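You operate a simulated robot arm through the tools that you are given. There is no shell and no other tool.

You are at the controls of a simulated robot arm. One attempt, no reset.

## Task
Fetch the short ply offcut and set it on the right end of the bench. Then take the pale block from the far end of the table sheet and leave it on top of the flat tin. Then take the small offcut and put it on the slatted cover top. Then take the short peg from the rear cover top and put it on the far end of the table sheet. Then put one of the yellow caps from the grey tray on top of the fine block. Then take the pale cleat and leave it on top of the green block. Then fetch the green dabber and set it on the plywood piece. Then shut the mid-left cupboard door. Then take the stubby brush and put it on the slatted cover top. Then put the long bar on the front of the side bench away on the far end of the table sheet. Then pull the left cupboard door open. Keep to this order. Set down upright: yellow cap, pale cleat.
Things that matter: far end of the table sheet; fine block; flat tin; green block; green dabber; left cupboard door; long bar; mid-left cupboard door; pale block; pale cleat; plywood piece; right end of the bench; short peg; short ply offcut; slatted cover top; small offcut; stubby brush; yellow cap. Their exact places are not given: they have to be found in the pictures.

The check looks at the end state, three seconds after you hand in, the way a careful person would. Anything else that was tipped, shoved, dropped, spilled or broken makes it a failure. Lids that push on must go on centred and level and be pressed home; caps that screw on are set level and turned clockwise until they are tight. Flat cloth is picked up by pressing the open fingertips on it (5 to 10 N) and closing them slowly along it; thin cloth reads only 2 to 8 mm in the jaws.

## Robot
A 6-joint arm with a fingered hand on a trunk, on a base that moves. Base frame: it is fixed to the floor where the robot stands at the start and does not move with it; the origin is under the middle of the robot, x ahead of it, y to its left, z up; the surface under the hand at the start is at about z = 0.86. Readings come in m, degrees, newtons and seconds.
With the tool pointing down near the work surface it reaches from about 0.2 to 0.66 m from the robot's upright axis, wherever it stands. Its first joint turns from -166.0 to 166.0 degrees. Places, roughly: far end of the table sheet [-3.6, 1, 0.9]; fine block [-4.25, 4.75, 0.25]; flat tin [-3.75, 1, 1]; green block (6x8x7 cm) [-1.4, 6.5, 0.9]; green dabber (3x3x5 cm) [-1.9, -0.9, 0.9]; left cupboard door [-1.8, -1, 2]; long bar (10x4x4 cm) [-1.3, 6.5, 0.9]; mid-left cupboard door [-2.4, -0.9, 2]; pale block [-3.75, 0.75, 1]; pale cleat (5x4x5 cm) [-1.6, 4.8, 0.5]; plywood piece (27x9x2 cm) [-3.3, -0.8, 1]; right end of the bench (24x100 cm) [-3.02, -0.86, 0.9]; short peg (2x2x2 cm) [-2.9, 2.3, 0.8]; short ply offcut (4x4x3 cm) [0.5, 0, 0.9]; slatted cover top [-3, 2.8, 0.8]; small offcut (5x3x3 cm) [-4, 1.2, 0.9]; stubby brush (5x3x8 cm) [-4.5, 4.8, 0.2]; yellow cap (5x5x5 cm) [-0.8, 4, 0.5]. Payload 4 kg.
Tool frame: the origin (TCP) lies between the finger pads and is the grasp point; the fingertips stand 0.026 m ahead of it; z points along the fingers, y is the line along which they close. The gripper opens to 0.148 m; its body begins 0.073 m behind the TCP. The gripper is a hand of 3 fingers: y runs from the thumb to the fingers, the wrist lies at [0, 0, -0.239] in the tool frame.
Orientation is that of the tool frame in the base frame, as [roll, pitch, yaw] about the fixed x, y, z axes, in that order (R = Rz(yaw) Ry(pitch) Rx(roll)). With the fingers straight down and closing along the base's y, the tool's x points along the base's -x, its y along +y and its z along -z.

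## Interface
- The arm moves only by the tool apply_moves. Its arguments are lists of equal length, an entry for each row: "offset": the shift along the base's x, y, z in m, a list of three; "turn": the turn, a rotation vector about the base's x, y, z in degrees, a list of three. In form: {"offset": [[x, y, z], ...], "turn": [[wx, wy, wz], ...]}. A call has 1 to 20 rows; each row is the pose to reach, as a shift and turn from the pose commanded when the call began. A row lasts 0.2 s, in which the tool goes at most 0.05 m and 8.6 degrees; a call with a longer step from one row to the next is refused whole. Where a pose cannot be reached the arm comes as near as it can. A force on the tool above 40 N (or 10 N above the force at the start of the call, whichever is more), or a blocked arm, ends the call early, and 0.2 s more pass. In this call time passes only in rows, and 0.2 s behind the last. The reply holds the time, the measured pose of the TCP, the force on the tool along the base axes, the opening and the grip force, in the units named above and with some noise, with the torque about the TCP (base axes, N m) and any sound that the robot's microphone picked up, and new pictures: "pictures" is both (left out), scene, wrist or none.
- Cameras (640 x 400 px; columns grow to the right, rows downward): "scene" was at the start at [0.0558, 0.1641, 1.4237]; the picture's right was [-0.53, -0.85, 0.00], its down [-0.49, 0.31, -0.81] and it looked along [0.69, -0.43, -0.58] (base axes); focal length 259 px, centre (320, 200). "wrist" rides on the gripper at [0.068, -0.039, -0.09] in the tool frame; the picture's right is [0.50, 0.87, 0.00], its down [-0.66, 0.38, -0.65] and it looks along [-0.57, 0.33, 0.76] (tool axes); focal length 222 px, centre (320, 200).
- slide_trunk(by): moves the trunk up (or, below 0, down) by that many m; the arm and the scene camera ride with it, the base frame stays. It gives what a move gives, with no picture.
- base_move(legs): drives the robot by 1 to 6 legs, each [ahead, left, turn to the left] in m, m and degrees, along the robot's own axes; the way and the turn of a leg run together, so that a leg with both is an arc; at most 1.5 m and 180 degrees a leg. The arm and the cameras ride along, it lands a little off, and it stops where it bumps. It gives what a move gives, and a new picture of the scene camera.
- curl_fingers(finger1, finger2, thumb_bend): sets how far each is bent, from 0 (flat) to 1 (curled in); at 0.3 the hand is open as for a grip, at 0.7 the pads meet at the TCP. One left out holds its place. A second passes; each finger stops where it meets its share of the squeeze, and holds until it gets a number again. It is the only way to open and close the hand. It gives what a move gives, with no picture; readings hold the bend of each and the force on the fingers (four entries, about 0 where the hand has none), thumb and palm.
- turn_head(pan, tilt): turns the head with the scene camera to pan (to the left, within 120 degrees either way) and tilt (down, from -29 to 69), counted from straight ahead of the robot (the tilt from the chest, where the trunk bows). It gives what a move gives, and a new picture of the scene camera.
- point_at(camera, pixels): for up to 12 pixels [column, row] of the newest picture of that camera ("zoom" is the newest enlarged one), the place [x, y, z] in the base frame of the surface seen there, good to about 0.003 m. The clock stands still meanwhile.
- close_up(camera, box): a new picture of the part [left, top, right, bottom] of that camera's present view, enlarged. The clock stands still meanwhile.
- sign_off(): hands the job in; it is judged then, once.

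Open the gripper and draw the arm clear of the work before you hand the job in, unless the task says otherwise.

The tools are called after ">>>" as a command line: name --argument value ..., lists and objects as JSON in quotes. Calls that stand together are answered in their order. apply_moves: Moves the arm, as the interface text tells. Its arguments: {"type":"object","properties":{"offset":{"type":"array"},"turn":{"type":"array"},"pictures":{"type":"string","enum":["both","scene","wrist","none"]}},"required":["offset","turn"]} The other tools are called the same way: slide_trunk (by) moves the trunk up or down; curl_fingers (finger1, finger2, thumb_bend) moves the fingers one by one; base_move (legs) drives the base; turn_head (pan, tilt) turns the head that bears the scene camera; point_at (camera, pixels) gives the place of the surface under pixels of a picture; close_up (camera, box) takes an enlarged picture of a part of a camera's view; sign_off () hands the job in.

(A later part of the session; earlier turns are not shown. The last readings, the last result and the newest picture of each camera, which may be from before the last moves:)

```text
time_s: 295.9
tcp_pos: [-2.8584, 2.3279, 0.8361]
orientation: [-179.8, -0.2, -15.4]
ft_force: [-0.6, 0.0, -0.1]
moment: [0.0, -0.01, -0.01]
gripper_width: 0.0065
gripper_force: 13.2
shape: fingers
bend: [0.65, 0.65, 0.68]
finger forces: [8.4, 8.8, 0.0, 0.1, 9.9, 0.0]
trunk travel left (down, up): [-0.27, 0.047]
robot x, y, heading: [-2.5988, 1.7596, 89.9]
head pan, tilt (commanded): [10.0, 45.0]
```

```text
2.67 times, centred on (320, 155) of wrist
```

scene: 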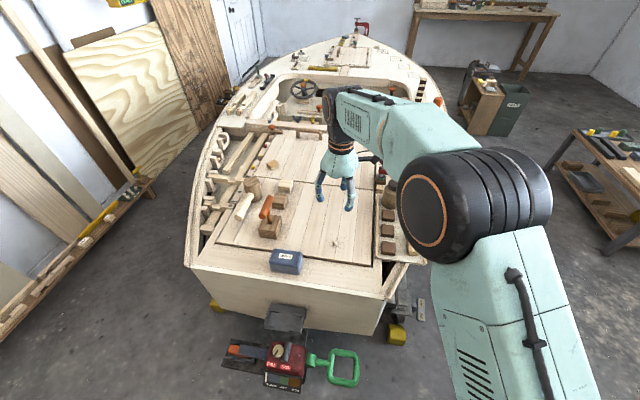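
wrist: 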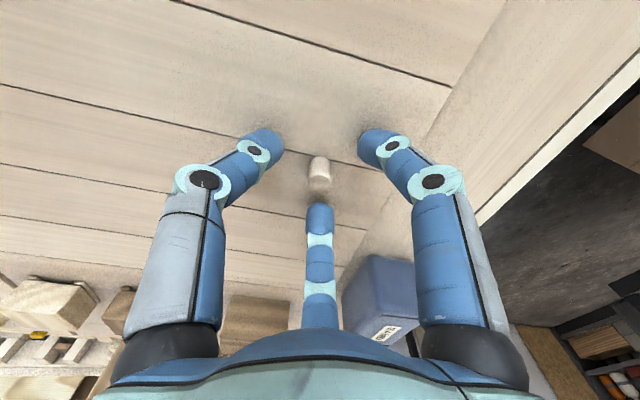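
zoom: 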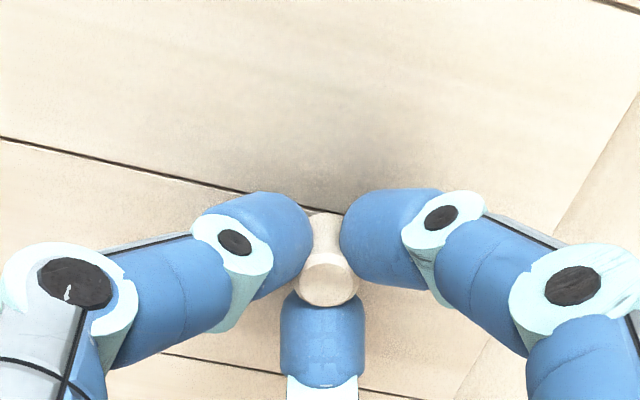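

The peg is held by three tips (8–10 N). I lift it to z≈1.25 and retract.

>>> apply_moves --offset '[[0, 0, 0.02], [0, 0, 0.06], [0, 0, 0.105], [0, 0, 0.15], [0.004, -0.01, 0.195], [0.012, -0.03, 0.24], [0.025, -0.06, 0.275], [0.04, -0.09, 0.3], [0.05, -0.125, 0.325], [0.06, -0.15, 0.36], [0.071, -0.16, 0.4]]' --turn '[[0, 0, 0], [0, 0, 0], [0, 0, 0], [0, 0, 0], [0, 0, 0], [0, 0, 0], [0, 0, 0], [0, 0, 0], [0, 0, 0], [0, 0, 0], [0, 0, 0]]' --pictures "wrist"

```text
time_s: 298.4
tcp_pos: [-2.7856, 2.168, 1.2357]
orientation: [-179.9, 0.0, -15.5]
ft_force: [-0.1, -0.6, -0.1]
moment: [-0.01, 0.0, -0.01]
gripper_width: 0.0064
gripper_force: 13.4
shape: fingers
bend: [0.72, 0.65, 0.68]
finger forces: [8.5, 9.0, 0.0, 0.0, 9.7, 0.0]
trunk travel left (down, up): [-0.27, 0.047]
robot x, y, heading: [-2.5949, 1.7634, 89.9]
head pan, tilt (commanded): [10.0, 45.0]
```

wrist: 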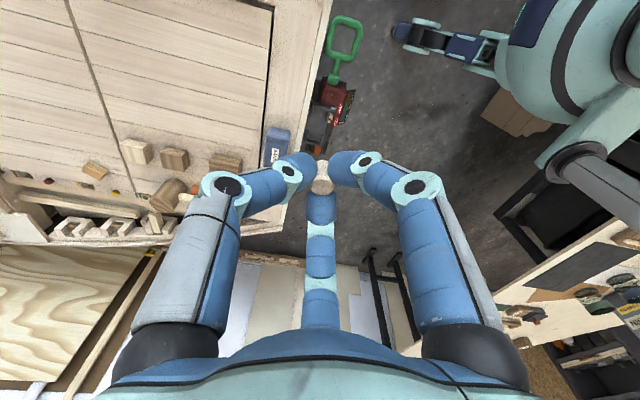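

Finger 1's bend changed to 0.72; I look closely whether the peg is still well held.

>>> close_up --camera "wrist" --box '[240, 120, 400, 220]'

```text
4.00 times, centred on (320, 170) of wrist
```

zoom: 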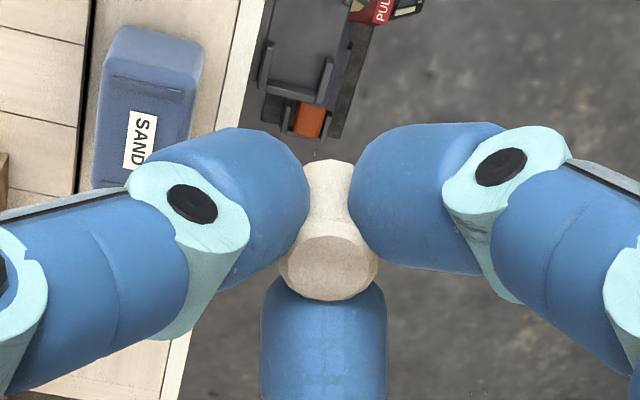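

The peg is still pinched firmly. I drive to the far side of the sheet: turn left, go 1.03 m, turn left to face -y.

>>> base_move --legs '[[-0.06, 0, 0], [0, 0, 90], [1.03, 0, 0], [0, 0, 90]]'

>>> turn_head --pan 0 --tilt 50

```text
time_s: 311.9
tcp_pos: [-3.4357, 1.2889, 1.2353]
orientation: [-179.8, -0.1, 164.6]
ft_force: [0.4, 0.9, 0.3]
moment: [0.0, 0.01, -0.01]
gripper_width: 0.006
gripper_force: 12.7
shape: fingers
bend: [0.72, 0.65, 0.68]
finger forces: [7.8, 8.8, 0.0, 0.1, 9.4, 0.0]
trunk travel left (down, up): [-0.27, 0.047]
robot x, y, heading: [-3.6236, 1.6969, -90.0]
head pan, tilt (commanded): [10.0, 45.0]
```

scene: 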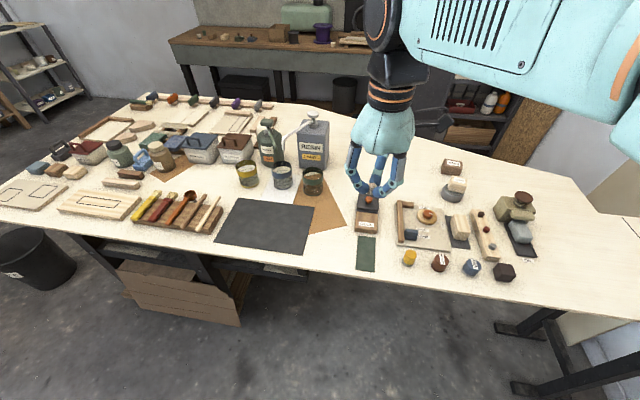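

```text
time_s: 312.6
tcp_pos: [-3.4357, 1.2895, 1.2349]
orientation: [-179.8, 0.0, 164.5]
ft_force: [0.1, 0.9, -0.8]
moment: [-0.02, 0.01, 0.02]
gripper_width: 0.0058
gripper_force: 12.7
shape: fingers
bend: [0.72, 0.65, 0.68]
finger forces: [7.8, 8.8, 0.0, 0.0, 9.4, 0.0]
trunk travel left (down, up): [-0.27, 0.047]
robot x, y, heading: [-3.6249, 1.697, -90.0]
head pan, tilt (commanded): [0.0, 50.0]
```

scene: 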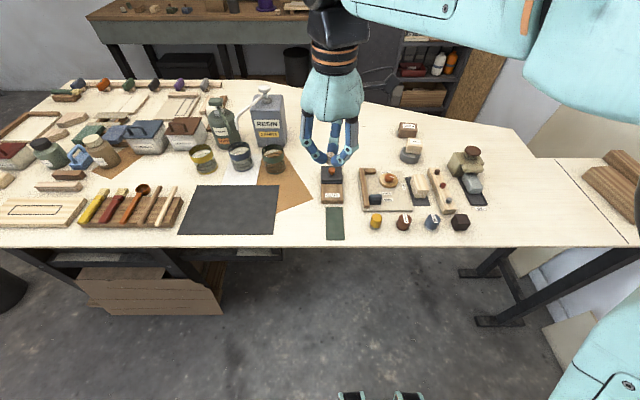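

The free area between the tin (410,150) and the glue box (332,180) lies around (370,148). I measure it.

>>> point_at --camera "scene" --pixels '[[372, 150], [372, 140], [385, 168], [362, 168], [400, 140], [345, 150], [360, 152], [412, 158], [420, 175]]'

>>> close_up --camera "scene" --box '[300, 100, 500, 250]'

```text
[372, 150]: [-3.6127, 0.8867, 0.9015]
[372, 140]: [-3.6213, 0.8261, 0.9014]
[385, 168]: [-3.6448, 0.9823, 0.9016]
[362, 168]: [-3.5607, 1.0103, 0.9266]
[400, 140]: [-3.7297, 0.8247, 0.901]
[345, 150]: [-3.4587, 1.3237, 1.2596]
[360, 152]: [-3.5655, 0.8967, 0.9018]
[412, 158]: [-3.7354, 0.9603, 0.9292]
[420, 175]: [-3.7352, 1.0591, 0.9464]
```

```text
2.67 times, centred on (400, 175) of scene
```

zoom: 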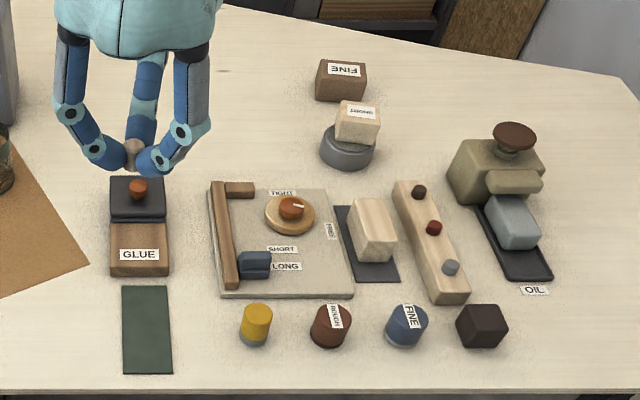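

Spot (-3.605,0.905) is free, 8 cm from the tray. I move the base ahead 0.145 m to bring it within reach.

>>> base_move --legs '[[0.145, 0, 0]]'

```text
time_s: 314.0
tcp_pos: [-3.436, 1.1456, 1.2344]
orientation: [-180.0, -0.1, 164.6]
ft_force: [0.5, -0.8, 0.8]
moment: [0.04, 0.02, 0.04]
gripper_width: 0.0058
gripper_force: 13.0
shape: fingers
bend: [0.72, 0.65, 0.68]
finger forces: [7.9, 8.9, 0.0, 0.0, 9.4, 0.1]
trunk travel left (down, up): [-0.27, 0.047]
robot x, y, heading: [-3.6303, 1.5527, -90.0]
head pan, tilt (commanded): [0.0, 50.0]
```

scene: 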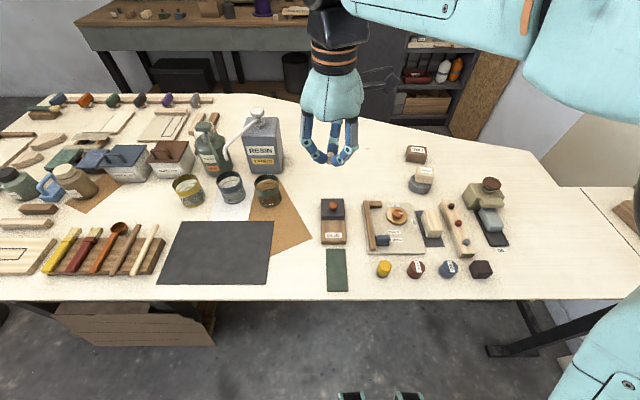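

I carry the peg over (-3.605,0.905) and down to z≈1.0.

>>> apply_moves --offset '[[-0.021, -0.03, -0.02], [-0.042, -0.06, -0.045], [-0.063, -0.09, -0.07], [-0.084, -0.12, -0.1], [-0.105, -0.15, -0.13], [-0.126, -0.18, -0.16], [-0.148, -0.21, -0.19], [-0.169, -0.24, -0.22]]' --turn '[[0, 0, 0], [0, 0, 0], [0, 0, 0], [0, 0, 0], [0, 0, 0], [0, 0, 0], [0, 0, 0], [0, 0, 0]]'

```text
time_s: 315.8
tcp_pos: [-3.6052, 0.9064, 1.0136]
orientation: [-179.9, -0.1, 164.7]
ft_force: [0.4, -1.0, 0.6]
moment: [0.04, 0.01, 0.03]
gripper_width: 0.0057
gripper_force: 13.0
shape: fingers
bend: [0.72, 0.65, 0.68]
finger forces: [7.7, 8.7, 0.0, 0.0, 9.3, 0.1]
trunk travel left (down, up): [-0.27, 0.047]
robot x, y, heading: [-3.6264, 1.555, -90.3]
head pan, tilt (commanded): [0.0, 50.0]
```

scene: 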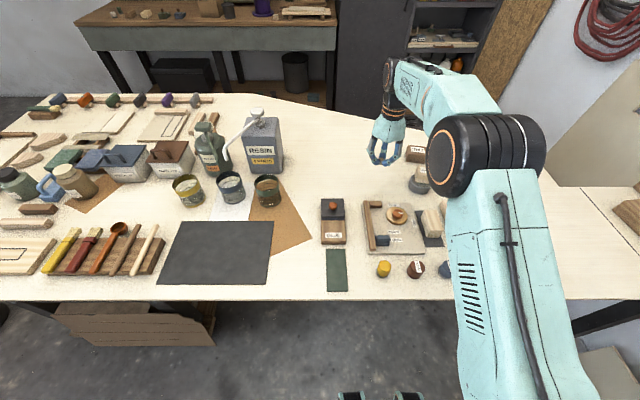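
wrist: 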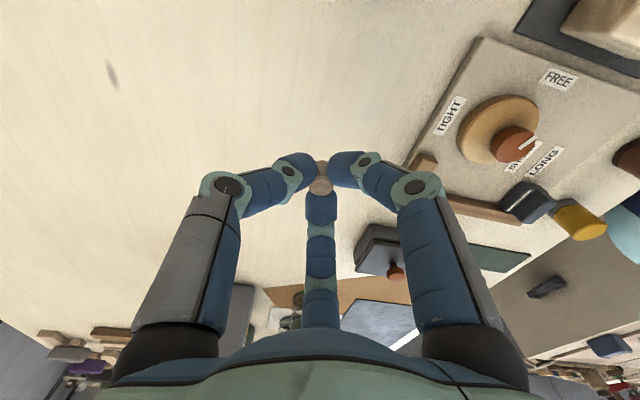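

The spot below is free. I lower the peg to just above the sheet and then in small steps.

>>> apply_moves --offset '[[0, 0, -0.03], [0, 0, -0.06], [0, 0, -0.072]]' --turn '[[0, 0, 0], [0, 0, 0], [0, 0, 0]]' --pictures "none"

>>> apply_moves --offset '[[0, 0, -0.002], [0, 0, -0.004]]' --turn '[[0, 0, 0], [0, 0, 0]]' --pictures "none"

```text
time_s: 316.6
tcp_pos: [-3.6043, 0.9074, 0.9433]
orientation: [-179.8, -0.1, 164.6]
ft_force: [-0.9, -0.4, 0.6]
moment: [0.02, -0.01, -0.01]
gripper_width: 0.0058
gripper_force: 12.8
shape: fingers
bend: [0.72, 0.65, 0.68]
finger forces: [7.7, 8.8, 0.0, 0.1, 9.4, 0.1]
trunk travel left (down, up): [-0.27, 0.047]
robot x, y, heading: [-3.6278, 1.5528, -89.8]
head pan, tilt (commanded): [0.0, 50.0]
```

```text
time_s: 317.2
tcp_pos: [-3.6043, 0.9055, 0.9388]
orientation: [-179.8, -0.1, 164.5]
ft_force: [0.7, -0.3, -0.4]
moment: [0.01, 0.04, -0.04]
gripper_width: 0.0061
gripper_force: 12.5
shape: fingers
bend: [0.72, 0.65, 0.68]
finger forces: [7.7, 8.8, 0.0, 0.0, 9.2, 0.0]
trunk travel left (down, up): [-0.27, 0.047]
robot x, y, heading: [-3.6253, 1.5557, -90.0]
head pan, tilt (commanded): [0.0, 50.0]
```

>>> apply_moves --offset '[[0, 0, -0.002], [0, 0, -0.0035]]' --turn '[[0, 0, 0], [0, 0, 0]]' --pictures "none"

>>> apply_moves --offset '[[0, 0, -0.0015]]' --turn '[[0, 0, 0]]' --pictures "wrist"

```text
time_s: 317.8
tcp_pos: [-3.6062, 0.9056, 0.9348]
orientation: [-179.7, 0.0, 164.6]
ft_force: [-0.3, 0.2, 0.3]
moment: [0.02, 0.03, -0.03]
gripper_width: 0.0058
gripper_force: 13.0
shape: fingers
bend: [0.72, 0.65, 0.68]
finger forces: [7.6, 8.8, 0.1, 0.0, 9.3, 0.1]
trunk travel left (down, up): [-0.27, 0.047]
robot x, y, heading: [-3.6264, 1.549, -90.4]
head pan, tilt (commanded): [0.0, 50.0]
```

```text
time_s: 318.2
tcp_pos: [-3.6051, 0.9068, 0.9337]
orientation: [-179.9, -0.2, 164.6]
ft_force: [-0.8, 0.9, 0.2]
moment: [0.02, 0.01, -0.02]
gripper_width: 0.0058
gripper_force: 12.9
shape: fingers
bend: [0.72, 0.65, 0.68]
finger forces: [7.7, 8.7, 0.1, 0.1, 9.4, 0.0]
trunk travel left (down, up): [-0.27, 0.047]
robot x, y, heading: [-3.6265, 1.5518, -90.0]
head pan, tilt (commanded): [0.0, 50.0]
```

wrist: 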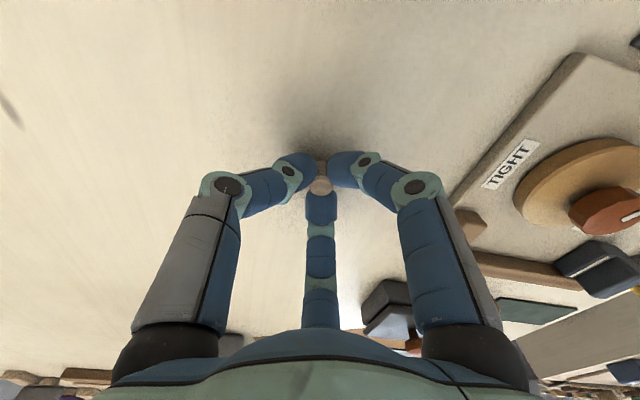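

No contact yet at z 0.934; I go on in 1.5 mm steps.

>>> apply_moves --offset '[[0, 0, -0.0015], [0, 0, -0.003]]' --turn '[[0, 0, 0], [0, 0, 0]]' --pictures "none"

>>> apply_moves --offset '[[0, 0, -0.0015]]' --turn '[[0, 0, 0]]' --pictures "none"

```text
time_s: 318.8
tcp_pos: [-3.6049, 0.9067, 0.9312]
orientation: [-179.8, 0.0, 164.6]
ft_force: [-0.1, 0.1, 5.0]
moment: [-0.05, 0.01, 0.03]
gripper_width: 0.0054
gripper_force: 14.4
shape: fingers
bend: [0.72, 0.72, 0.68]
finger forces: [8.5, 9.6, 0.0, 0.0, 10.5, 0.1]
trunk travel left (down, up): [-0.27, 0.047]
robot x, y, heading: [-3.6251, 1.557, -90.2]
head pan, tilt (commanded): [0.0, 50.0]
```

```text
time_s: 319.2
tcp_pos: [-3.6062, 0.9066, 0.9305]
orientation: [-179.8, 0.0, 164.6]
ft_force: [-0.6, -0.6, 12.2]
moment: [-0.02, 0.01, 0.0]
gripper_width: 0.0054
gripper_force: 16.8
shape: fingers
bend: [0.72, 0.72, 0.68]
finger forces: [10.0, 10.7, 0.1, 0.0, 12.4, 0.1]
trunk travel left (down, up): [-0.27, 0.047]
robot x, y, heading: [-3.6247, 1.5526, -90.0]
head pan, tilt (commanded): [0.0, 50.0]
```

Contact 12 N. I ease up 1 mm, open the fingers and rise.

>>> apply_moves --offset '[[0, 0, 0.0012]]' --turn '[[0, 0, 0]]' --pictures "none"

>>> curl_fingers --finger1 0.55 --finger2 0.55 --thumb_bend 0.55

>>> apply_moves --offset '[[0, 0, 0.02], [0, 0, 0.05], [0, 0, 0.095], [0, 0, 0.14]]' --turn '[[0, 0, 0], [0, 0, 0], [0, 0, 0], [0, 0, 0]]' --pictures "wrist"

```text
time_s: 319.6
tcp_pos: [-3.6059, 0.9075, 0.9299]
orientation: [-179.8, 0.0, 164.6]
ft_force: [0.3, -1.6, 9.6]
moment: [-0.07, 0.0, 0.02]
gripper_width: 0.0056
gripper_force: 16.6
shape: fingers
bend: [0.72, 0.72, 0.68]
finger forces: [9.6, 10.3, 0.1, 0.0, 12.7, 0.0]
trunk travel left (down, up): [-0.27, 0.047]
robot x, y, heading: [-3.6251, 1.5555, -90.1]
head pan, tilt (commanded): [0.0, 50.0]
```

```text
time_s: 320.6
tcp_pos: [-3.6057, 0.9069, 0.9326]
orientation: [-179.6, 0.0, 164.6]
ft_force: [0.6, -0.5, 24.1]
moment: [-0.14, -0.02, 0.0]
gripper_width: 0.0362
gripper_force: 12.1
shape: fingers
bend: [0.58, 0.58, 0.57]
finger forces: [7.0, 7.3, 0.0, 0.0, 9.7, 0.0]
trunk travel left (down, up): [-0.27, 0.047]
robot x, y, heading: [-3.6257, 1.5555, -90.1]
head pan, tilt (commanded): [0.0, 50.0]
```

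```text
time_s: 321.6
tcp_pos: [-3.6054, 0.9078, 1.0702]
orientation: [-179.8, -0.1, 164.6]
ft_force: [0.4, 0.1, -0.1]
moment: [0.03, 0.0, 0.0]
gripper_width: 0.0453
gripper_force: 0.1
shape: fingers
bend: [0.55, 0.55, 0.55]
finger forces: [0.1, 0.0, 0.1, 0.0, 0.1, 0.1]
trunk travel left (down, up): [-0.27, 0.047]
robot x, y, heading: [-3.6267, 1.555, -90.1]
head pan, tilt (commanded): [0.0, 50.0]
```

wrist: 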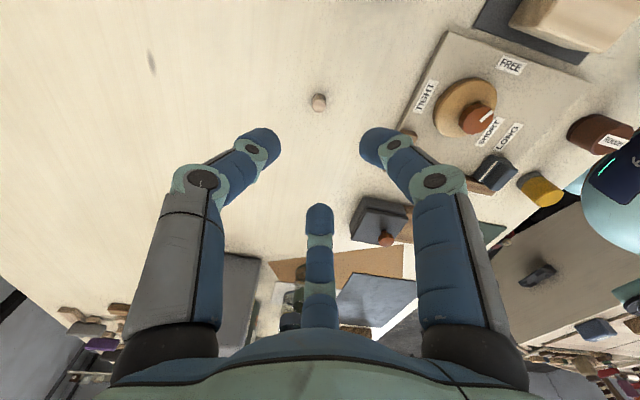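

The peg stands alone at (318,103). I zoom to verify it is upright.

>>> close_up --camera "wrist" --box '[278, 78, 358, 128]'

>>> point_at --camera "zoom" --pixels '[[320, 190], [320, 220], [300, 170]]'

```text
8.00 times, centred on (318, 103) of wrist
```

zoom: 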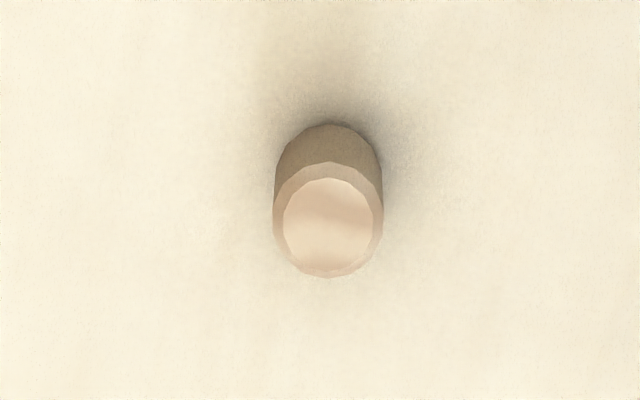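

```text
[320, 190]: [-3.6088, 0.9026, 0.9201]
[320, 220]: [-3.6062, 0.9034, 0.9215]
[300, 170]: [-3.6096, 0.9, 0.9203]
```

Peg is upright at (-3.607,0.904). Next the yellow cap on the low table: I raise and retract the hand first.

>>> apply_moves --offset '[[0, 0, 0.04], [0, 0, 0.085], [0, 0.03, 0.12], [0, 0.07, 0.145], [0, 0.11, 0.165], [0, 0.155, 0.18], [0, 0.2, 0.185]]' --turn '[[0, 0, 0], [0, 0, 0], [0, 0, 0], [0, 0, 0], [0, 0, 0], [0, 0, 0], [0, 0, 0]]' --pictures "none"

```text
time_s: 323.2
tcp_pos: [-3.6045, 1.1086, 1.2563]
orientation: [-179.8, 0.0, 164.6]
ft_force: [-0.4, 0.7, 0.9]
moment: [-0.04, -0.04, 0.02]
gripper_width: 0.0452
gripper_force: 0.0
shape: fingers
bend: [0.55, 0.55, 0.55]
finger forces: [0.0, 0.0, 0.1, 0.0, 0.1, 0.0]
out of reach, approached as far as the arm can: row 2
trunk travel left (down, up): [-0.27, 0.047]
robot x, y, heading: [-3.6294, 1.5561, -90.0]
head pan, tilt (commanded): [0.0, 50.0]
```

Hand is retracted at r≈0.45. I drive back, turn to +x, go to x≈-1.45, then turn left and look toward the low table.

>>> base_move --legs '[[-0.12, 0, 0], [0, 0, 90], [1.2, 0, 0], [0.98, 0, 0], [0, 0, 90]]'

>>> turn_head --pan -20 --tilt 25

```text
time_s: 342.4
tcp_pos: [-1.4763, 2.1554, 1.2561]
orientation: [-179.8, -0.1, -14.7]
ft_force: [0.1, -0.1, 0.2]
moment: [0.03, 0.01, -0.02]
gripper_width: 0.0452
gripper_force: 0.0
shape: fingers
bend: [0.55, 0.55, 0.55]
finger forces: [0.1, 0.0, 0.0, 0.1, 0.0, 0.0]
trunk travel left (down, up): [-0.27, 0.047]
robot x, y, heading: [-1.4494, 1.7079, 90.8]
head pan, tilt (commanded): [0.0, 50.0]
```

scene: 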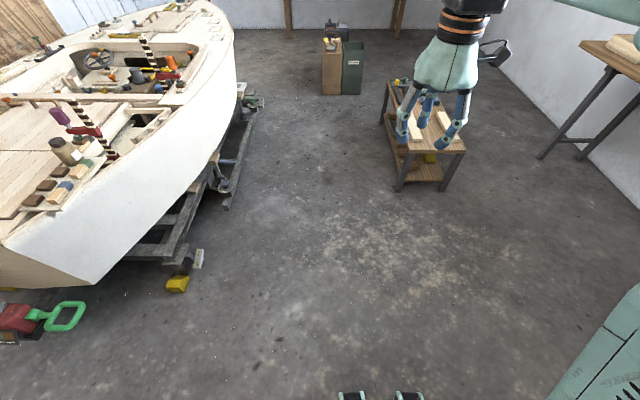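

```text
time_s: 343.3
tcp_pos: [-1.4777, 2.1549, 1.2557]
orientation: [-179.8, -0.1, -14.7]
ft_force: [-0.5, -0.4, -0.4]
moment: [0.02, 0.01, 0.0]
gripper_width: 0.0454
gripper_force: 0.0
shape: fingers
bend: [0.55, 0.55, 0.55]
finger forces: [0.0, 0.1, 0.0, 0.0, 0.1, 0.1]
trunk travel left (down, up): [-0.27, 0.047]
robot x, y, heading: [-1.446, 1.7117, 90.7]
head pan, tilt (commanded): [-20.0, 25.0]
```

scene: 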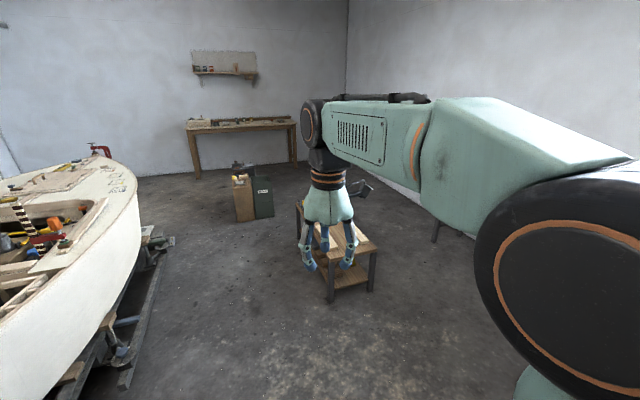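

I measure the low table's legs and the bins before driving up beside it.

>>> point_at --camera "scene" --pixels '[[330, 300], [371, 290], [299, 238], [240, 220], [265, 215], [150, 340], [160, 240], [350, 258], [300, 205]]'

```text
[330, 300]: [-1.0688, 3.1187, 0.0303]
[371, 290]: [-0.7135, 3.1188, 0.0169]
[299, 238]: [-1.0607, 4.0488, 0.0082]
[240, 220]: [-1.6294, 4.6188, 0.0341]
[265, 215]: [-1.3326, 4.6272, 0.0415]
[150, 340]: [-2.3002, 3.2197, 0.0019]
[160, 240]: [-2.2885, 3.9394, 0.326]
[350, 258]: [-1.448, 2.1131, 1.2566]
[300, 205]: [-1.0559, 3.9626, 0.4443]
```

The low table spans x -1.07…-0.71, y 3.12…4.05. I drive up to about (-1.42,3.8) and turn right to face it.

>>> base_move --legs '[[1.1, 0, 0], [0.98, -0.05, 0], [0, 0, -90]]'

>>> turn_head --pan 0 --tilt 50

```text
time_s: 357.4
tcp_pos: [-0.9792, 3.8186, 1.2563]
orientation: [-179.9, -0.1, -103.9]
ft_force: [-0.5, 0.4, -0.8]
moment: [0.03, -0.03, 0.02]
gripper_width: 0.0453
gripper_force: 0.1
shape: fingers
bend: [0.55, 0.55, 0.55]
finger forces: [0.1, 0.0, 0.0, 0.0, 0.0, 0.1]
trunk travel left (down, up): [-0.27, 0.047]
robot x, y, heading: [-1.4241, 3.7849, 1.3]
head pan, tilt (commanded): [-20.0, 25.0]
```

scene: 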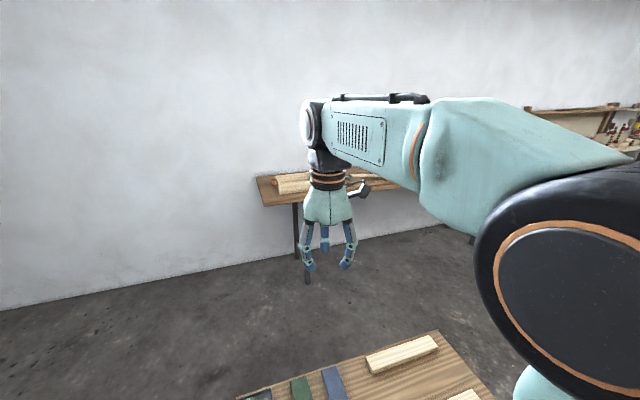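

```text
time_s: 358.3
tcp_pos: [-0.9813, 3.8186, 1.2562]
orientation: [-179.8, -0.1, -103.9]
ft_force: [-0.3, 0.4, -0.3]
moment: [-0.02, -0.01, 0.02]
gripper_width: 0.0452
gripper_force: 0.0
shape: fingers
bend: [0.55, 0.55, 0.55]
finger forces: [0.0, 0.0, 0.0, 0.0, 0.0, 0.0]
trunk travel left (down, up): [-0.27, 0.047]
robot x, y, heading: [-1.4261, 3.7837, 1.6]
head pan, tilt (commanded): [0.0, 50.0]
```

scene: 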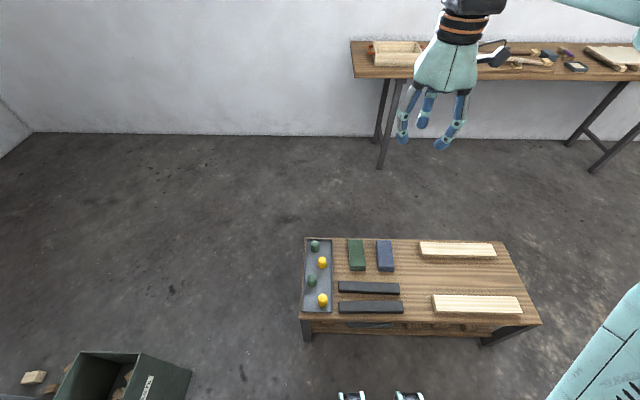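

The grey tray is at (317,275) with yellow caps at (322,262) and (322,300) and green caps between. I zoom and measure.

>>> close_up --camera "scene" --box '[280, 225, 440, 325]'

>>> point_at --camera "zoom" --pixels '[[168, 150], [170, 298], [130, 225], [140, 80], [168, 165], [172, 315], [195, 200], [110, 200], [110, 340], [150, 340], [270, 300], [165, 140]]'

```text
4.00 times, centred on (360, 275) of scene
```

zoom: 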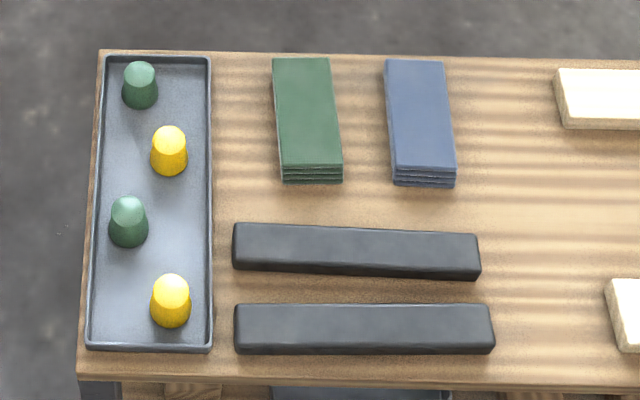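

```text
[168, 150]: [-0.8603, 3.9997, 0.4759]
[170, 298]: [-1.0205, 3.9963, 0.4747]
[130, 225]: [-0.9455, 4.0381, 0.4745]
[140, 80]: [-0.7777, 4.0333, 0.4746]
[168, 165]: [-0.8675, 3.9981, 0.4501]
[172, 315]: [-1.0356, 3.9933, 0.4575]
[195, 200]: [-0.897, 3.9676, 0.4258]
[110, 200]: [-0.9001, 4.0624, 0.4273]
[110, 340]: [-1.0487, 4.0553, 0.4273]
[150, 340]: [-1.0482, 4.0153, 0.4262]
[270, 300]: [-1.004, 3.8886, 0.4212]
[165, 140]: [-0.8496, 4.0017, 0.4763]
```

Caps are tapered, about 4.5 cm wide, tops at z≈0.477, tray floor z≈0.427. The far yellow cap at (-0.86,4.0) has free space for all three fingers; I shift the base a bit and lower the trunk.

>>> base_move --legs '[[0.04, 0.1, 0]]'

>>> slide_trunk --by -0.25

```text
time_s: 359.9
tcp_pos: [-0.9423, 3.9197, 1.2571]
orientation: [-179.8, -0.1, -103.9]
ft_force: [0.4, 0.1, 0.7]
moment: [-0.01, -0.02, -0.01]
gripper_width: 0.0452
gripper_force: 0.1
shape: fingers
bend: [0.55, 0.55, 0.55]
finger forces: [0.0, 0.0, 0.0, 0.0, 0.0, 0.0]
trunk travel left (down, up): [-0.27, 0.047]
robot x, y, heading: [-1.3938, 3.8863, 1.6]
head pan, tilt (commanded): [0.0, 50.0]
```

scene: 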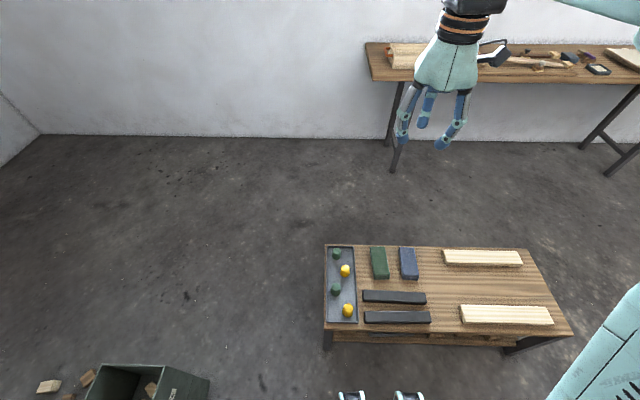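

```text
time_s: 362.4
tcp_pos: [-0.9438, 3.9194, 1.0061]
orientation: [-179.7, -0.1, -103.9]
ft_force: [0.2, 0.0, 0.3]
moment: [-0.02, 0.02, -0.01]
gripper_width: 0.0452
gripper_force: 0.1
shape: fingers
bend: [0.55, 0.55, 0.55]
finger forces: [0.1, 0.1, 0.0, 0.0, 0.1, 0.0]
trunk travel left (down, up): [-0.02, 0.297]
robot x, y, heading: [-1.3905, 3.8862, 1.3]
head pan, tilt (commanded): [0.0, 50.0]
```

Trunk lowered. I bring the hand above the far yellow cap at z≈0.68 with yaw -120 and open the fingers to 0.45.

>>> curl_fingers --finger1 0.45 --finger2 0.45 --thumb_bend 0.45

>>> apply_moves --offset '[[0.011, 0.01, -0.04], [0.022, 0.02, -0.08], [0.033, 0.03, -0.12], [0.044, 0.04, -0.16], [0.055, 0.05, -0.2], [0.066, 0.06, -0.24], [0.077, 0.071, -0.28], [0.086, 0.081, -0.32]]' --turn '[[0, 0, -2], [0, 0, -4], [0, 0, -6], [0, 0, -8], [0, 0, -10], [0, 0, -12], [0, 0, -14], [0, 0, -16]]'

>>> close_up --camera "wrist" --box '[220, 20, 412, 140]'

```text
time_s: 363.4
tcp_pos: [-0.9426, 3.9193, 1.0074]
orientation: [-179.8, -0.1, -103.9]
ft_force: [-0.2, -1.0, -0.7]
moment: [0.0, 0.0, -0.03]
gripper_width: 0.078
gripper_force: 0.1
shape: fingers
bend: [0.45, 0.45, 0.45]
finger forces: [0.0, 0.1, 0.0, 0.1, 0.0, 0.0]
trunk travel left (down, up): [-0.02, 0.297]
robot x, y, heading: [-1.3877, 3.8821, 1.3]
head pan, tilt (commanded): [0.0, 50.0]
```

```text
time_s: 365.2
tcp_pos: [-0.8566, 4.0014, 0.6857]
orientation: [-179.8, 0.0, -120.0]
ft_force: [-0.3, -0.1, -0.1]
moment: [0.02, -0.03, 0.02]
gripper_width: 0.0785
gripper_force: 0.1
shape: fingers
bend: [0.45, 0.45, 0.45]
finger forces: [0.0, 0.0, 0.0, 0.0, 0.1, 0.1]
trunk travel left (down, up): [-0.02, 0.297]
robot x, y, heading: [-1.3877, 3.8848, 1.6]
head pan, tilt (commanded): [0.0, 50.0]
```

scene: 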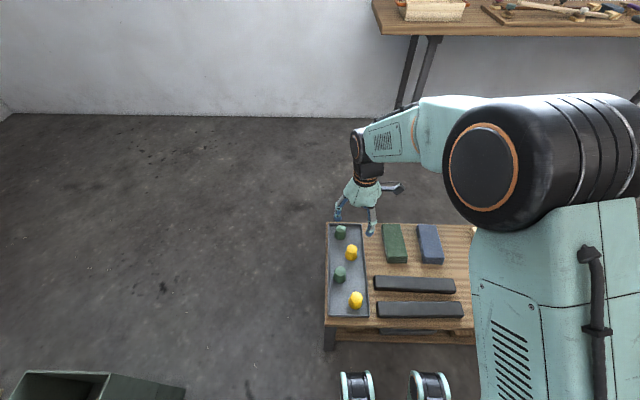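
wrist: 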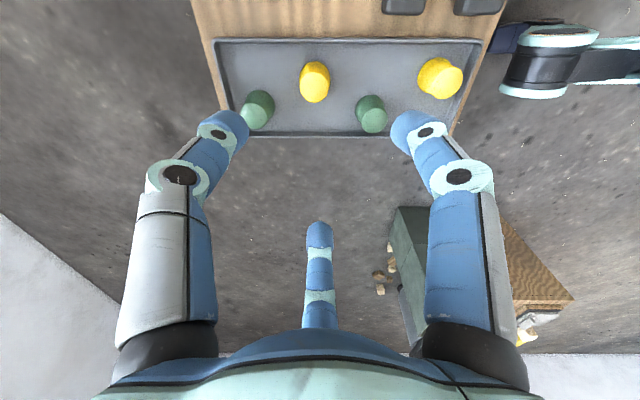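

```text
3.33 times, centred on (316, 80) of wrist
```

zoom: 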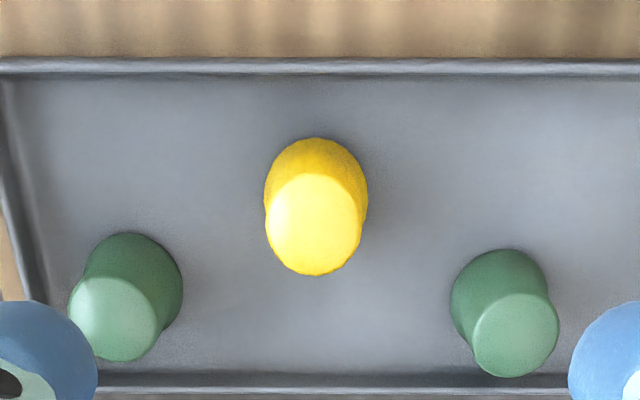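

I measure the yellow cap's top, base, the tray rim and the neighbours in this zoom.

>>> point_at --camera "zoom" --pixels '[[315, 225], [315, 260], [280, 225], [352, 225], [272, 195], [362, 190], [316, 145], [316, 68], [125, 320], [515, 335], [320, 378], [60, 200]]'

```text
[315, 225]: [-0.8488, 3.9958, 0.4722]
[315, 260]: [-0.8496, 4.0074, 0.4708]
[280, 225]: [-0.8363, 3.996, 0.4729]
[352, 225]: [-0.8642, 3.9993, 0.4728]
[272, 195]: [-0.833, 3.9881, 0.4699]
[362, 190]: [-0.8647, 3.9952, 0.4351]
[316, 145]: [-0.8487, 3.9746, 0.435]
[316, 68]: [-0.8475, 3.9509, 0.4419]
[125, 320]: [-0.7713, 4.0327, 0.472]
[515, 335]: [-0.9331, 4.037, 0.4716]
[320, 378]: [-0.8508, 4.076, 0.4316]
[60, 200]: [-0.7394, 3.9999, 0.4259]
```

Cap centre ≈(-0.849,3.998), base radius ≈0.02; rim top z≈0.442. I pre-curl to 0.5, align, and descend to z≈0.476.

>>> curl_fingers --finger1 0.5 --finger2 0.5 --thumb_bend 0.5

>>> apply_moves --offset '[[0.007, -0.003, -0.03], [0.007, -0.003, -0.075], [0.007, -0.003, -0.12], [0.007, -0.003, -0.155]]' --turn '[[0, 0, 0], [0, 0, 0], [0, 0, 0], [0, 0, 0]]' --pictures "wrist"

>>> close_up --camera "wrist" --box '[200, 60, 440, 210]'

```text
time_s: 366.2
tcp_pos: [-0.857, 4.0009, 0.6853]
orientation: [-179.8, -0.1, -119.9]
ft_force: [-0.1, 0.3, 0.5]
moment: [-0.03, -0.02, 0.0]
gripper_width: 0.0626
gripper_force: 0.1
shape: fingers
bend: [0.5, 0.5, 0.5]
finger forces: [0.0, 0.0, 0.0, 0.0, 0.0, 0.1]
trunk travel left (down, up): [-0.02, 0.297]
robot x, y, heading: [-1.3908, 3.8841, 1.5]
head pan, tilt (commanded): [0.0, 50.0]
```

```text
time_s: 367.2
tcp_pos: [-0.8515, 3.9987, 0.5297]
orientation: [-179.8, 0.0, -119.9]
ft_force: [-0.2, 0.0, -0.4]
moment: [0.0, -0.01, 0.01]
gripper_width: 0.0624
gripper_force: 0.1
shape: fingers
bend: [0.5, 0.5, 0.5]
finger forces: [0.0, 0.0, 0.1, 0.0, 0.0, 0.1]
trunk travel left (down, up): [-0.02, 0.297]
robot x, y, heading: [-1.3939, 3.885, 1.7]
head pan, tilt (commanded): [0.0, 50.0]
```

wrist: 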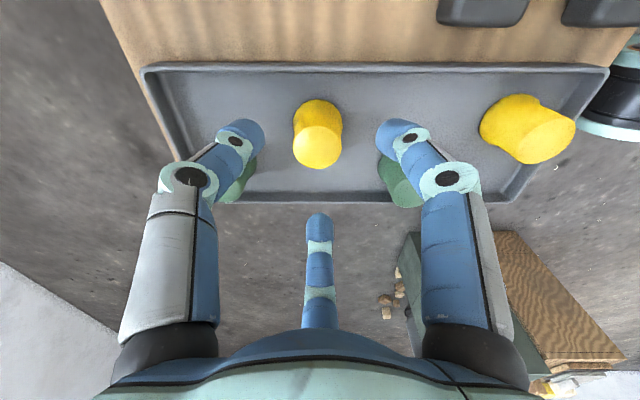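

```text
2.67 times, centred on (320, 135) of wrist
```

zoom: 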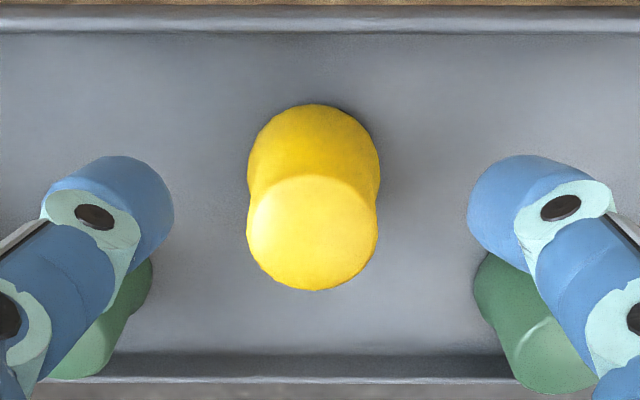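

The cap is centred between the fingers within 2 mm. I shift 2 mm and descend to z≈0.476.

>>> apply_moves --offset '[[0.002, -0.001, -0.02], [0.002, -0.001, -0.04], [0.002, -0.001, -0.053]]' --turn '[[0, 0, 0], [0, 0, 0], [0, 0, 0]]' --pictures "wrist"

```text
time_s: 368.0
tcp_pos: [-0.8476, 3.9964, 0.4778]
orientation: [180.0, -0.1, -119.8]
ft_force: [0.0, 0.2, 0.2]
moment: [0.01, 0.0, 0.03]
gripper_width: 0.0625
gripper_force: 0.1
shape: fingers
bend: [0.5, 0.5, 0.5]
finger forces: [0.1, 0.0, 0.1, 0.0, 0.0, 0.2]
trunk travel left (down, up): [-0.02, 0.297]
robot x, y, heading: [-1.3895, 3.8869, 1.6]
head pan, tilt (commanded): [0.0, 50.0]
```

wrist: 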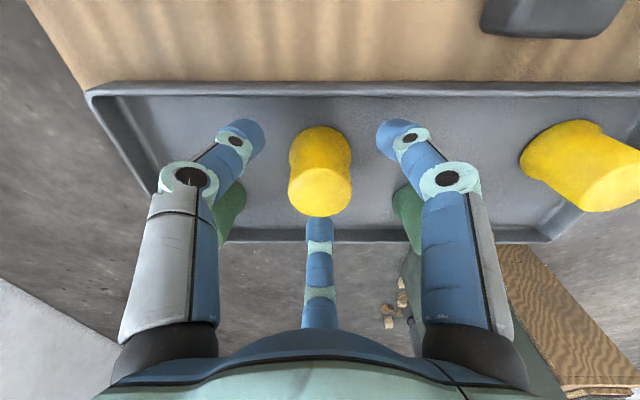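

The cap stands between the tips. I close the fingers in two steps.

>>> curl_fingers --finger1 0.56 --finger2 0.56 --thumb_bend 0.56

>>> curl_fingers --finger1 0.7 --finger2 0.7 --thumb_bend 0.7

>>> close_up --camera "wrist" --box '[160, 80, 480, 280]'

```text
time_s: 369.0
tcp_pos: [-0.8482, 3.9962, 0.4781]
orientation: [-179.8, 0.0, -119.9]
ft_force: [0.0, -0.2, -0.7]
moment: [-0.01, 0.03, 0.02]
gripper_width: 0.0431
gripper_force: 0.1
shape: fingers
bend: [0.56, 0.56, 0.56]
finger forces: [0.1, 0.0, 0.0, 0.0, 0.1, 0.0]
trunk travel left (down, up): [-0.02, 0.297]
robot x, y, heading: [-1.3922, 3.8883, 1.4]
head pan, tilt (commanded): [0.0, 50.0]
```

```text
time_s: 370.0
tcp_pos: [-0.8481, 3.9962, 0.4775]
orientation: [-179.7, 0.0, -119.9]
ft_force: [-0.5, 0.6, 1.0]
moment: [0.0, 0.03, -0.02]
gripper_width: 0.0251
gripper_force: 12.3
shape: fingers
bend: [0.61, 0.6, 0.64]
finger forces: [8.0, 8.0, 0.0, 0.1, 9.5, 0.0]
trunk travel left (down, up): [-0.02, 0.297]
robot x, y, heading: [-1.3902, 3.8879, 1.4]
head pan, tilt (commanded): [0.0, 50.0]
```

```text
2.00 times, centred on (320, 180) of wrist
```

zoom: 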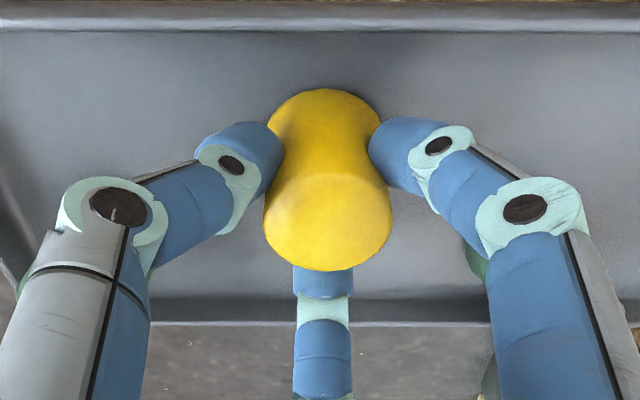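

Gripped at the waist (8–9.5 N each). I lift straight up 12 cm and check.

>>> apply_moves --offset '[[0, 0, 0.015], [0, 0, 0.04], [0, 0, 0.08], [0, 0, 0.12]]' --turn '[[0, 0, 0], [0, 0, 0], [0, 0, 0], [0, 0, 0]]'

```text
time_s: 371.0
tcp_pos: [-0.8486, 3.9949, 0.5983]
orientation: [-179.8, -0.1, -119.9]
ft_force: [-0.1, -0.5, -0.6]
moment: [-0.03, -0.01, 0.03]
gripper_width: 0.0249
gripper_force: 12.7
shape: fingers
bend: [0.61, 0.6, 0.64]
finger forces: [8.1, 8.0, 0.0, 0.1, 9.5, 0.1]
trunk travel left (down, up): [-0.02, 0.297]
robot x, y, heading: [-1.3924, 3.88, 1.4]
head pan, tilt (commanded): [0.0, 50.0]
```

scene: 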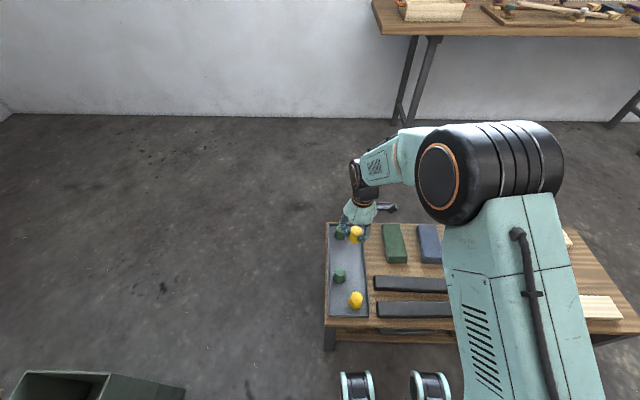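
wrist: 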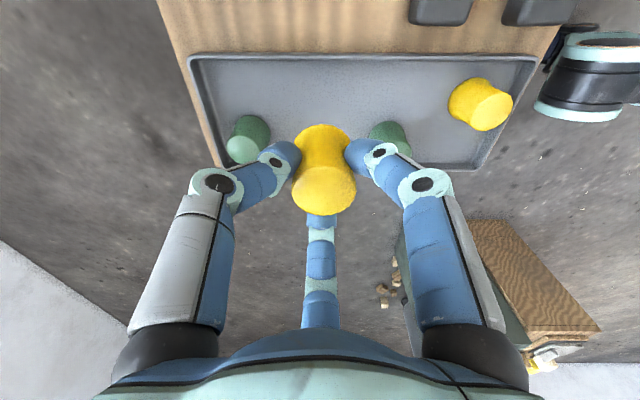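

The cap is lifted. I raise and retract the hand to z≈1.05, then turn left to look for the way round the boat's far end.

>>> apply_moves --offset '[[0, 0, 0.045], [0, 0, 0.09], [-0.005, -0.003, 0.135], [-0.015, -0.006, 0.18], [-0.03, -0.012, 0.225], [-0.05, -0.02, 0.265], [-0.07, -0.03, 0.305], [-0.09, -0.04, 0.345], [-0.1, -0.045, 0.39], [-0.1, -0.045, 0.43]]' --turn '[[0, 0, 0], [0, 0, 0], [0, 0, 0], [0, 0, 0], [0, 0, 0], [0, 0, 0], [0, 0, 0], [0, 0, 0], [0, 0, 0], [0, 0, 0]]' --pictures "none"

```text
time_s: 373.2
tcp_pos: [-0.9474, 3.9515, 1.0282]
orientation: [-179.9, -0.1, -119.8]
ft_force: [0.1, 0.7, -0.3]
moment: [0.0, 0.0, 0.05]
gripper_width: 0.0249
gripper_force: 12.6
shape: fingers
bend: [0.61, 0.6, 0.64]
finger forces: [7.9, 8.0, 0.1, 0.1, 9.4, 0.1]
trunk travel left (down, up): [-0.02, 0.297]
robot x, y, heading: [-1.3887, 3.8895, 1.7]
head pan, tilt (commanded): [0.0, 50.0]
```

>>> base_move --legs '[[-0.1, 0, 0], [0, 0, 118]]'

>>> turn_head --pan 25 --tilt 20

```text
time_s: 379.3
tcp_pos: [-1.7614, 4.2365, 1.0274]
orientation: [-179.8, 0.0, -0.9]
ft_force: [-0.3, 1.0, -0.2]
moment: [0.03, 0.0, -0.03]
gripper_width: 0.0244
gripper_force: 11.8
shape: fingers
bend: [0.61, 0.6, 0.64]
finger forces: [7.6, 8.0, 0.0, 0.0, 9.3, 0.0]
trunk travel left (down, up): [-0.02, 0.297]
robot x, y, heading: [-1.4885, 3.8792, 120.6]
head pan, tilt (commanded): [0.0, 50.0]
```

scene: 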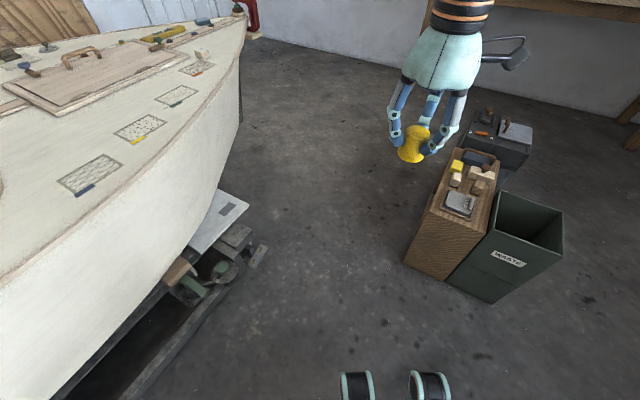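

```text
time_s: 380.3
tcp_pos: [-1.7619, 4.2385, 1.0276]
orientation: [-179.8, 0.0, -0.9]
ft_force: [0.2, 0.3, -0.9]
moment: [0.0, 0.03, 0.0]
gripper_width: 0.0241
gripper_force: 12.4
shape: fingers
bend: [0.61, 0.6, 0.64]
finger forces: [7.6, 8.0, 0.1, 0.0, 9.3, 0.1]
trunk travel left (down, up): [-0.02, 0.297]
robot x, y, heading: [-1.4893, 3.8811, 120.4]
head pan, tilt (commanded): [25.0, 20.0]
```

scene: 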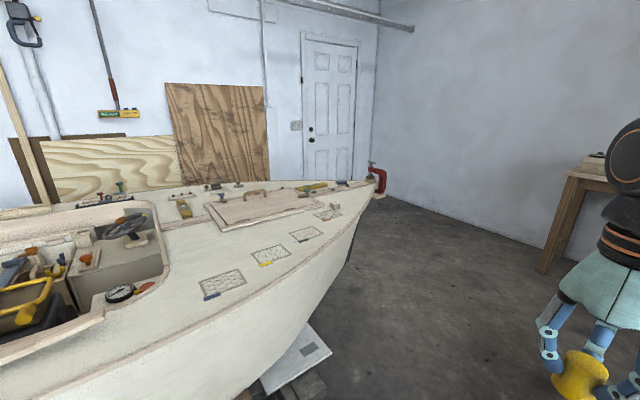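

I measure the bow tip, floor pieces at the bow, and the bins by point_at for the route.

>>> point_at --camera "scene" --pixels '[[372, 195], [380, 175], [310, 345], [330, 380], [365, 215], [400, 260], [350, 180], [450, 250], [380, 230]]'

>>> turn_head --pan 0 --tilt 20

>>> point_at --camera "scene" --pixels '[[410, 220], [440, 230], [500, 180], [300, 200], [230, 120], [180, 250], [220, 260], [470, 130], [560, 130]]'

```text
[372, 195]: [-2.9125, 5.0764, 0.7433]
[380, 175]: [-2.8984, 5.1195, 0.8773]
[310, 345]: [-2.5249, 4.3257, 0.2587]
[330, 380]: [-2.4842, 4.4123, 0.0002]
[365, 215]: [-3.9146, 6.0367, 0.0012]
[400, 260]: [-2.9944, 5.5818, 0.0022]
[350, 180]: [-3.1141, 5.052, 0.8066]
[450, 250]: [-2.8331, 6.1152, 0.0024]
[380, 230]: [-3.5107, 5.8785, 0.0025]
```

```text
time_s: 381.2
tcp_pos: [-1.761, 4.2372, 1.028]
orientation: [-179.9, 0.0, -0.9]
ft_force: [0.3, 0.4, -0.2]
moment: [0.0, 0.0, 0.0]
gripper_width: 0.0239
gripper_force: 12.4
shape: fingers
bend: [0.61, 0.6, 0.64]
finger forces: [7.6, 8.0, 0.1, 0.0, 9.3, 0.1]
trunk travel left (down, up): [-0.02, 0.297]
robot x, y, heading: [-1.489, 3.8838, 120.4]
head pan, tilt (commanded): [0.0, 20.0]
```

scene: 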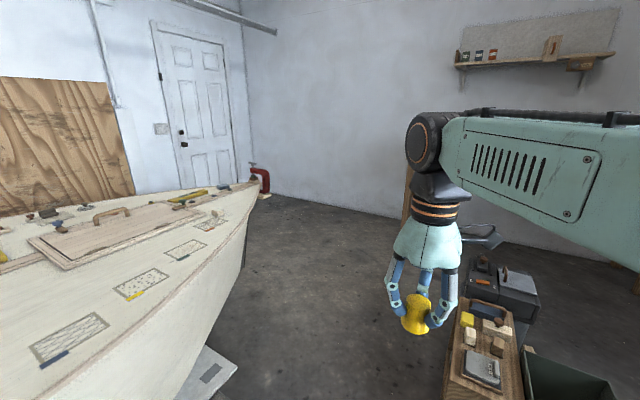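

```text
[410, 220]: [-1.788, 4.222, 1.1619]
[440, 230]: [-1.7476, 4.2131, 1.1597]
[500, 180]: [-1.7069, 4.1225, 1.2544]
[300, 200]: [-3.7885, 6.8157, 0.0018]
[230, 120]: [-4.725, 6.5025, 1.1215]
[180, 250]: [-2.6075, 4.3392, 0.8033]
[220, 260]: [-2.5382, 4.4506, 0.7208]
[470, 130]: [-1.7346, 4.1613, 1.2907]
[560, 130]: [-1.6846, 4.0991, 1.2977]
```

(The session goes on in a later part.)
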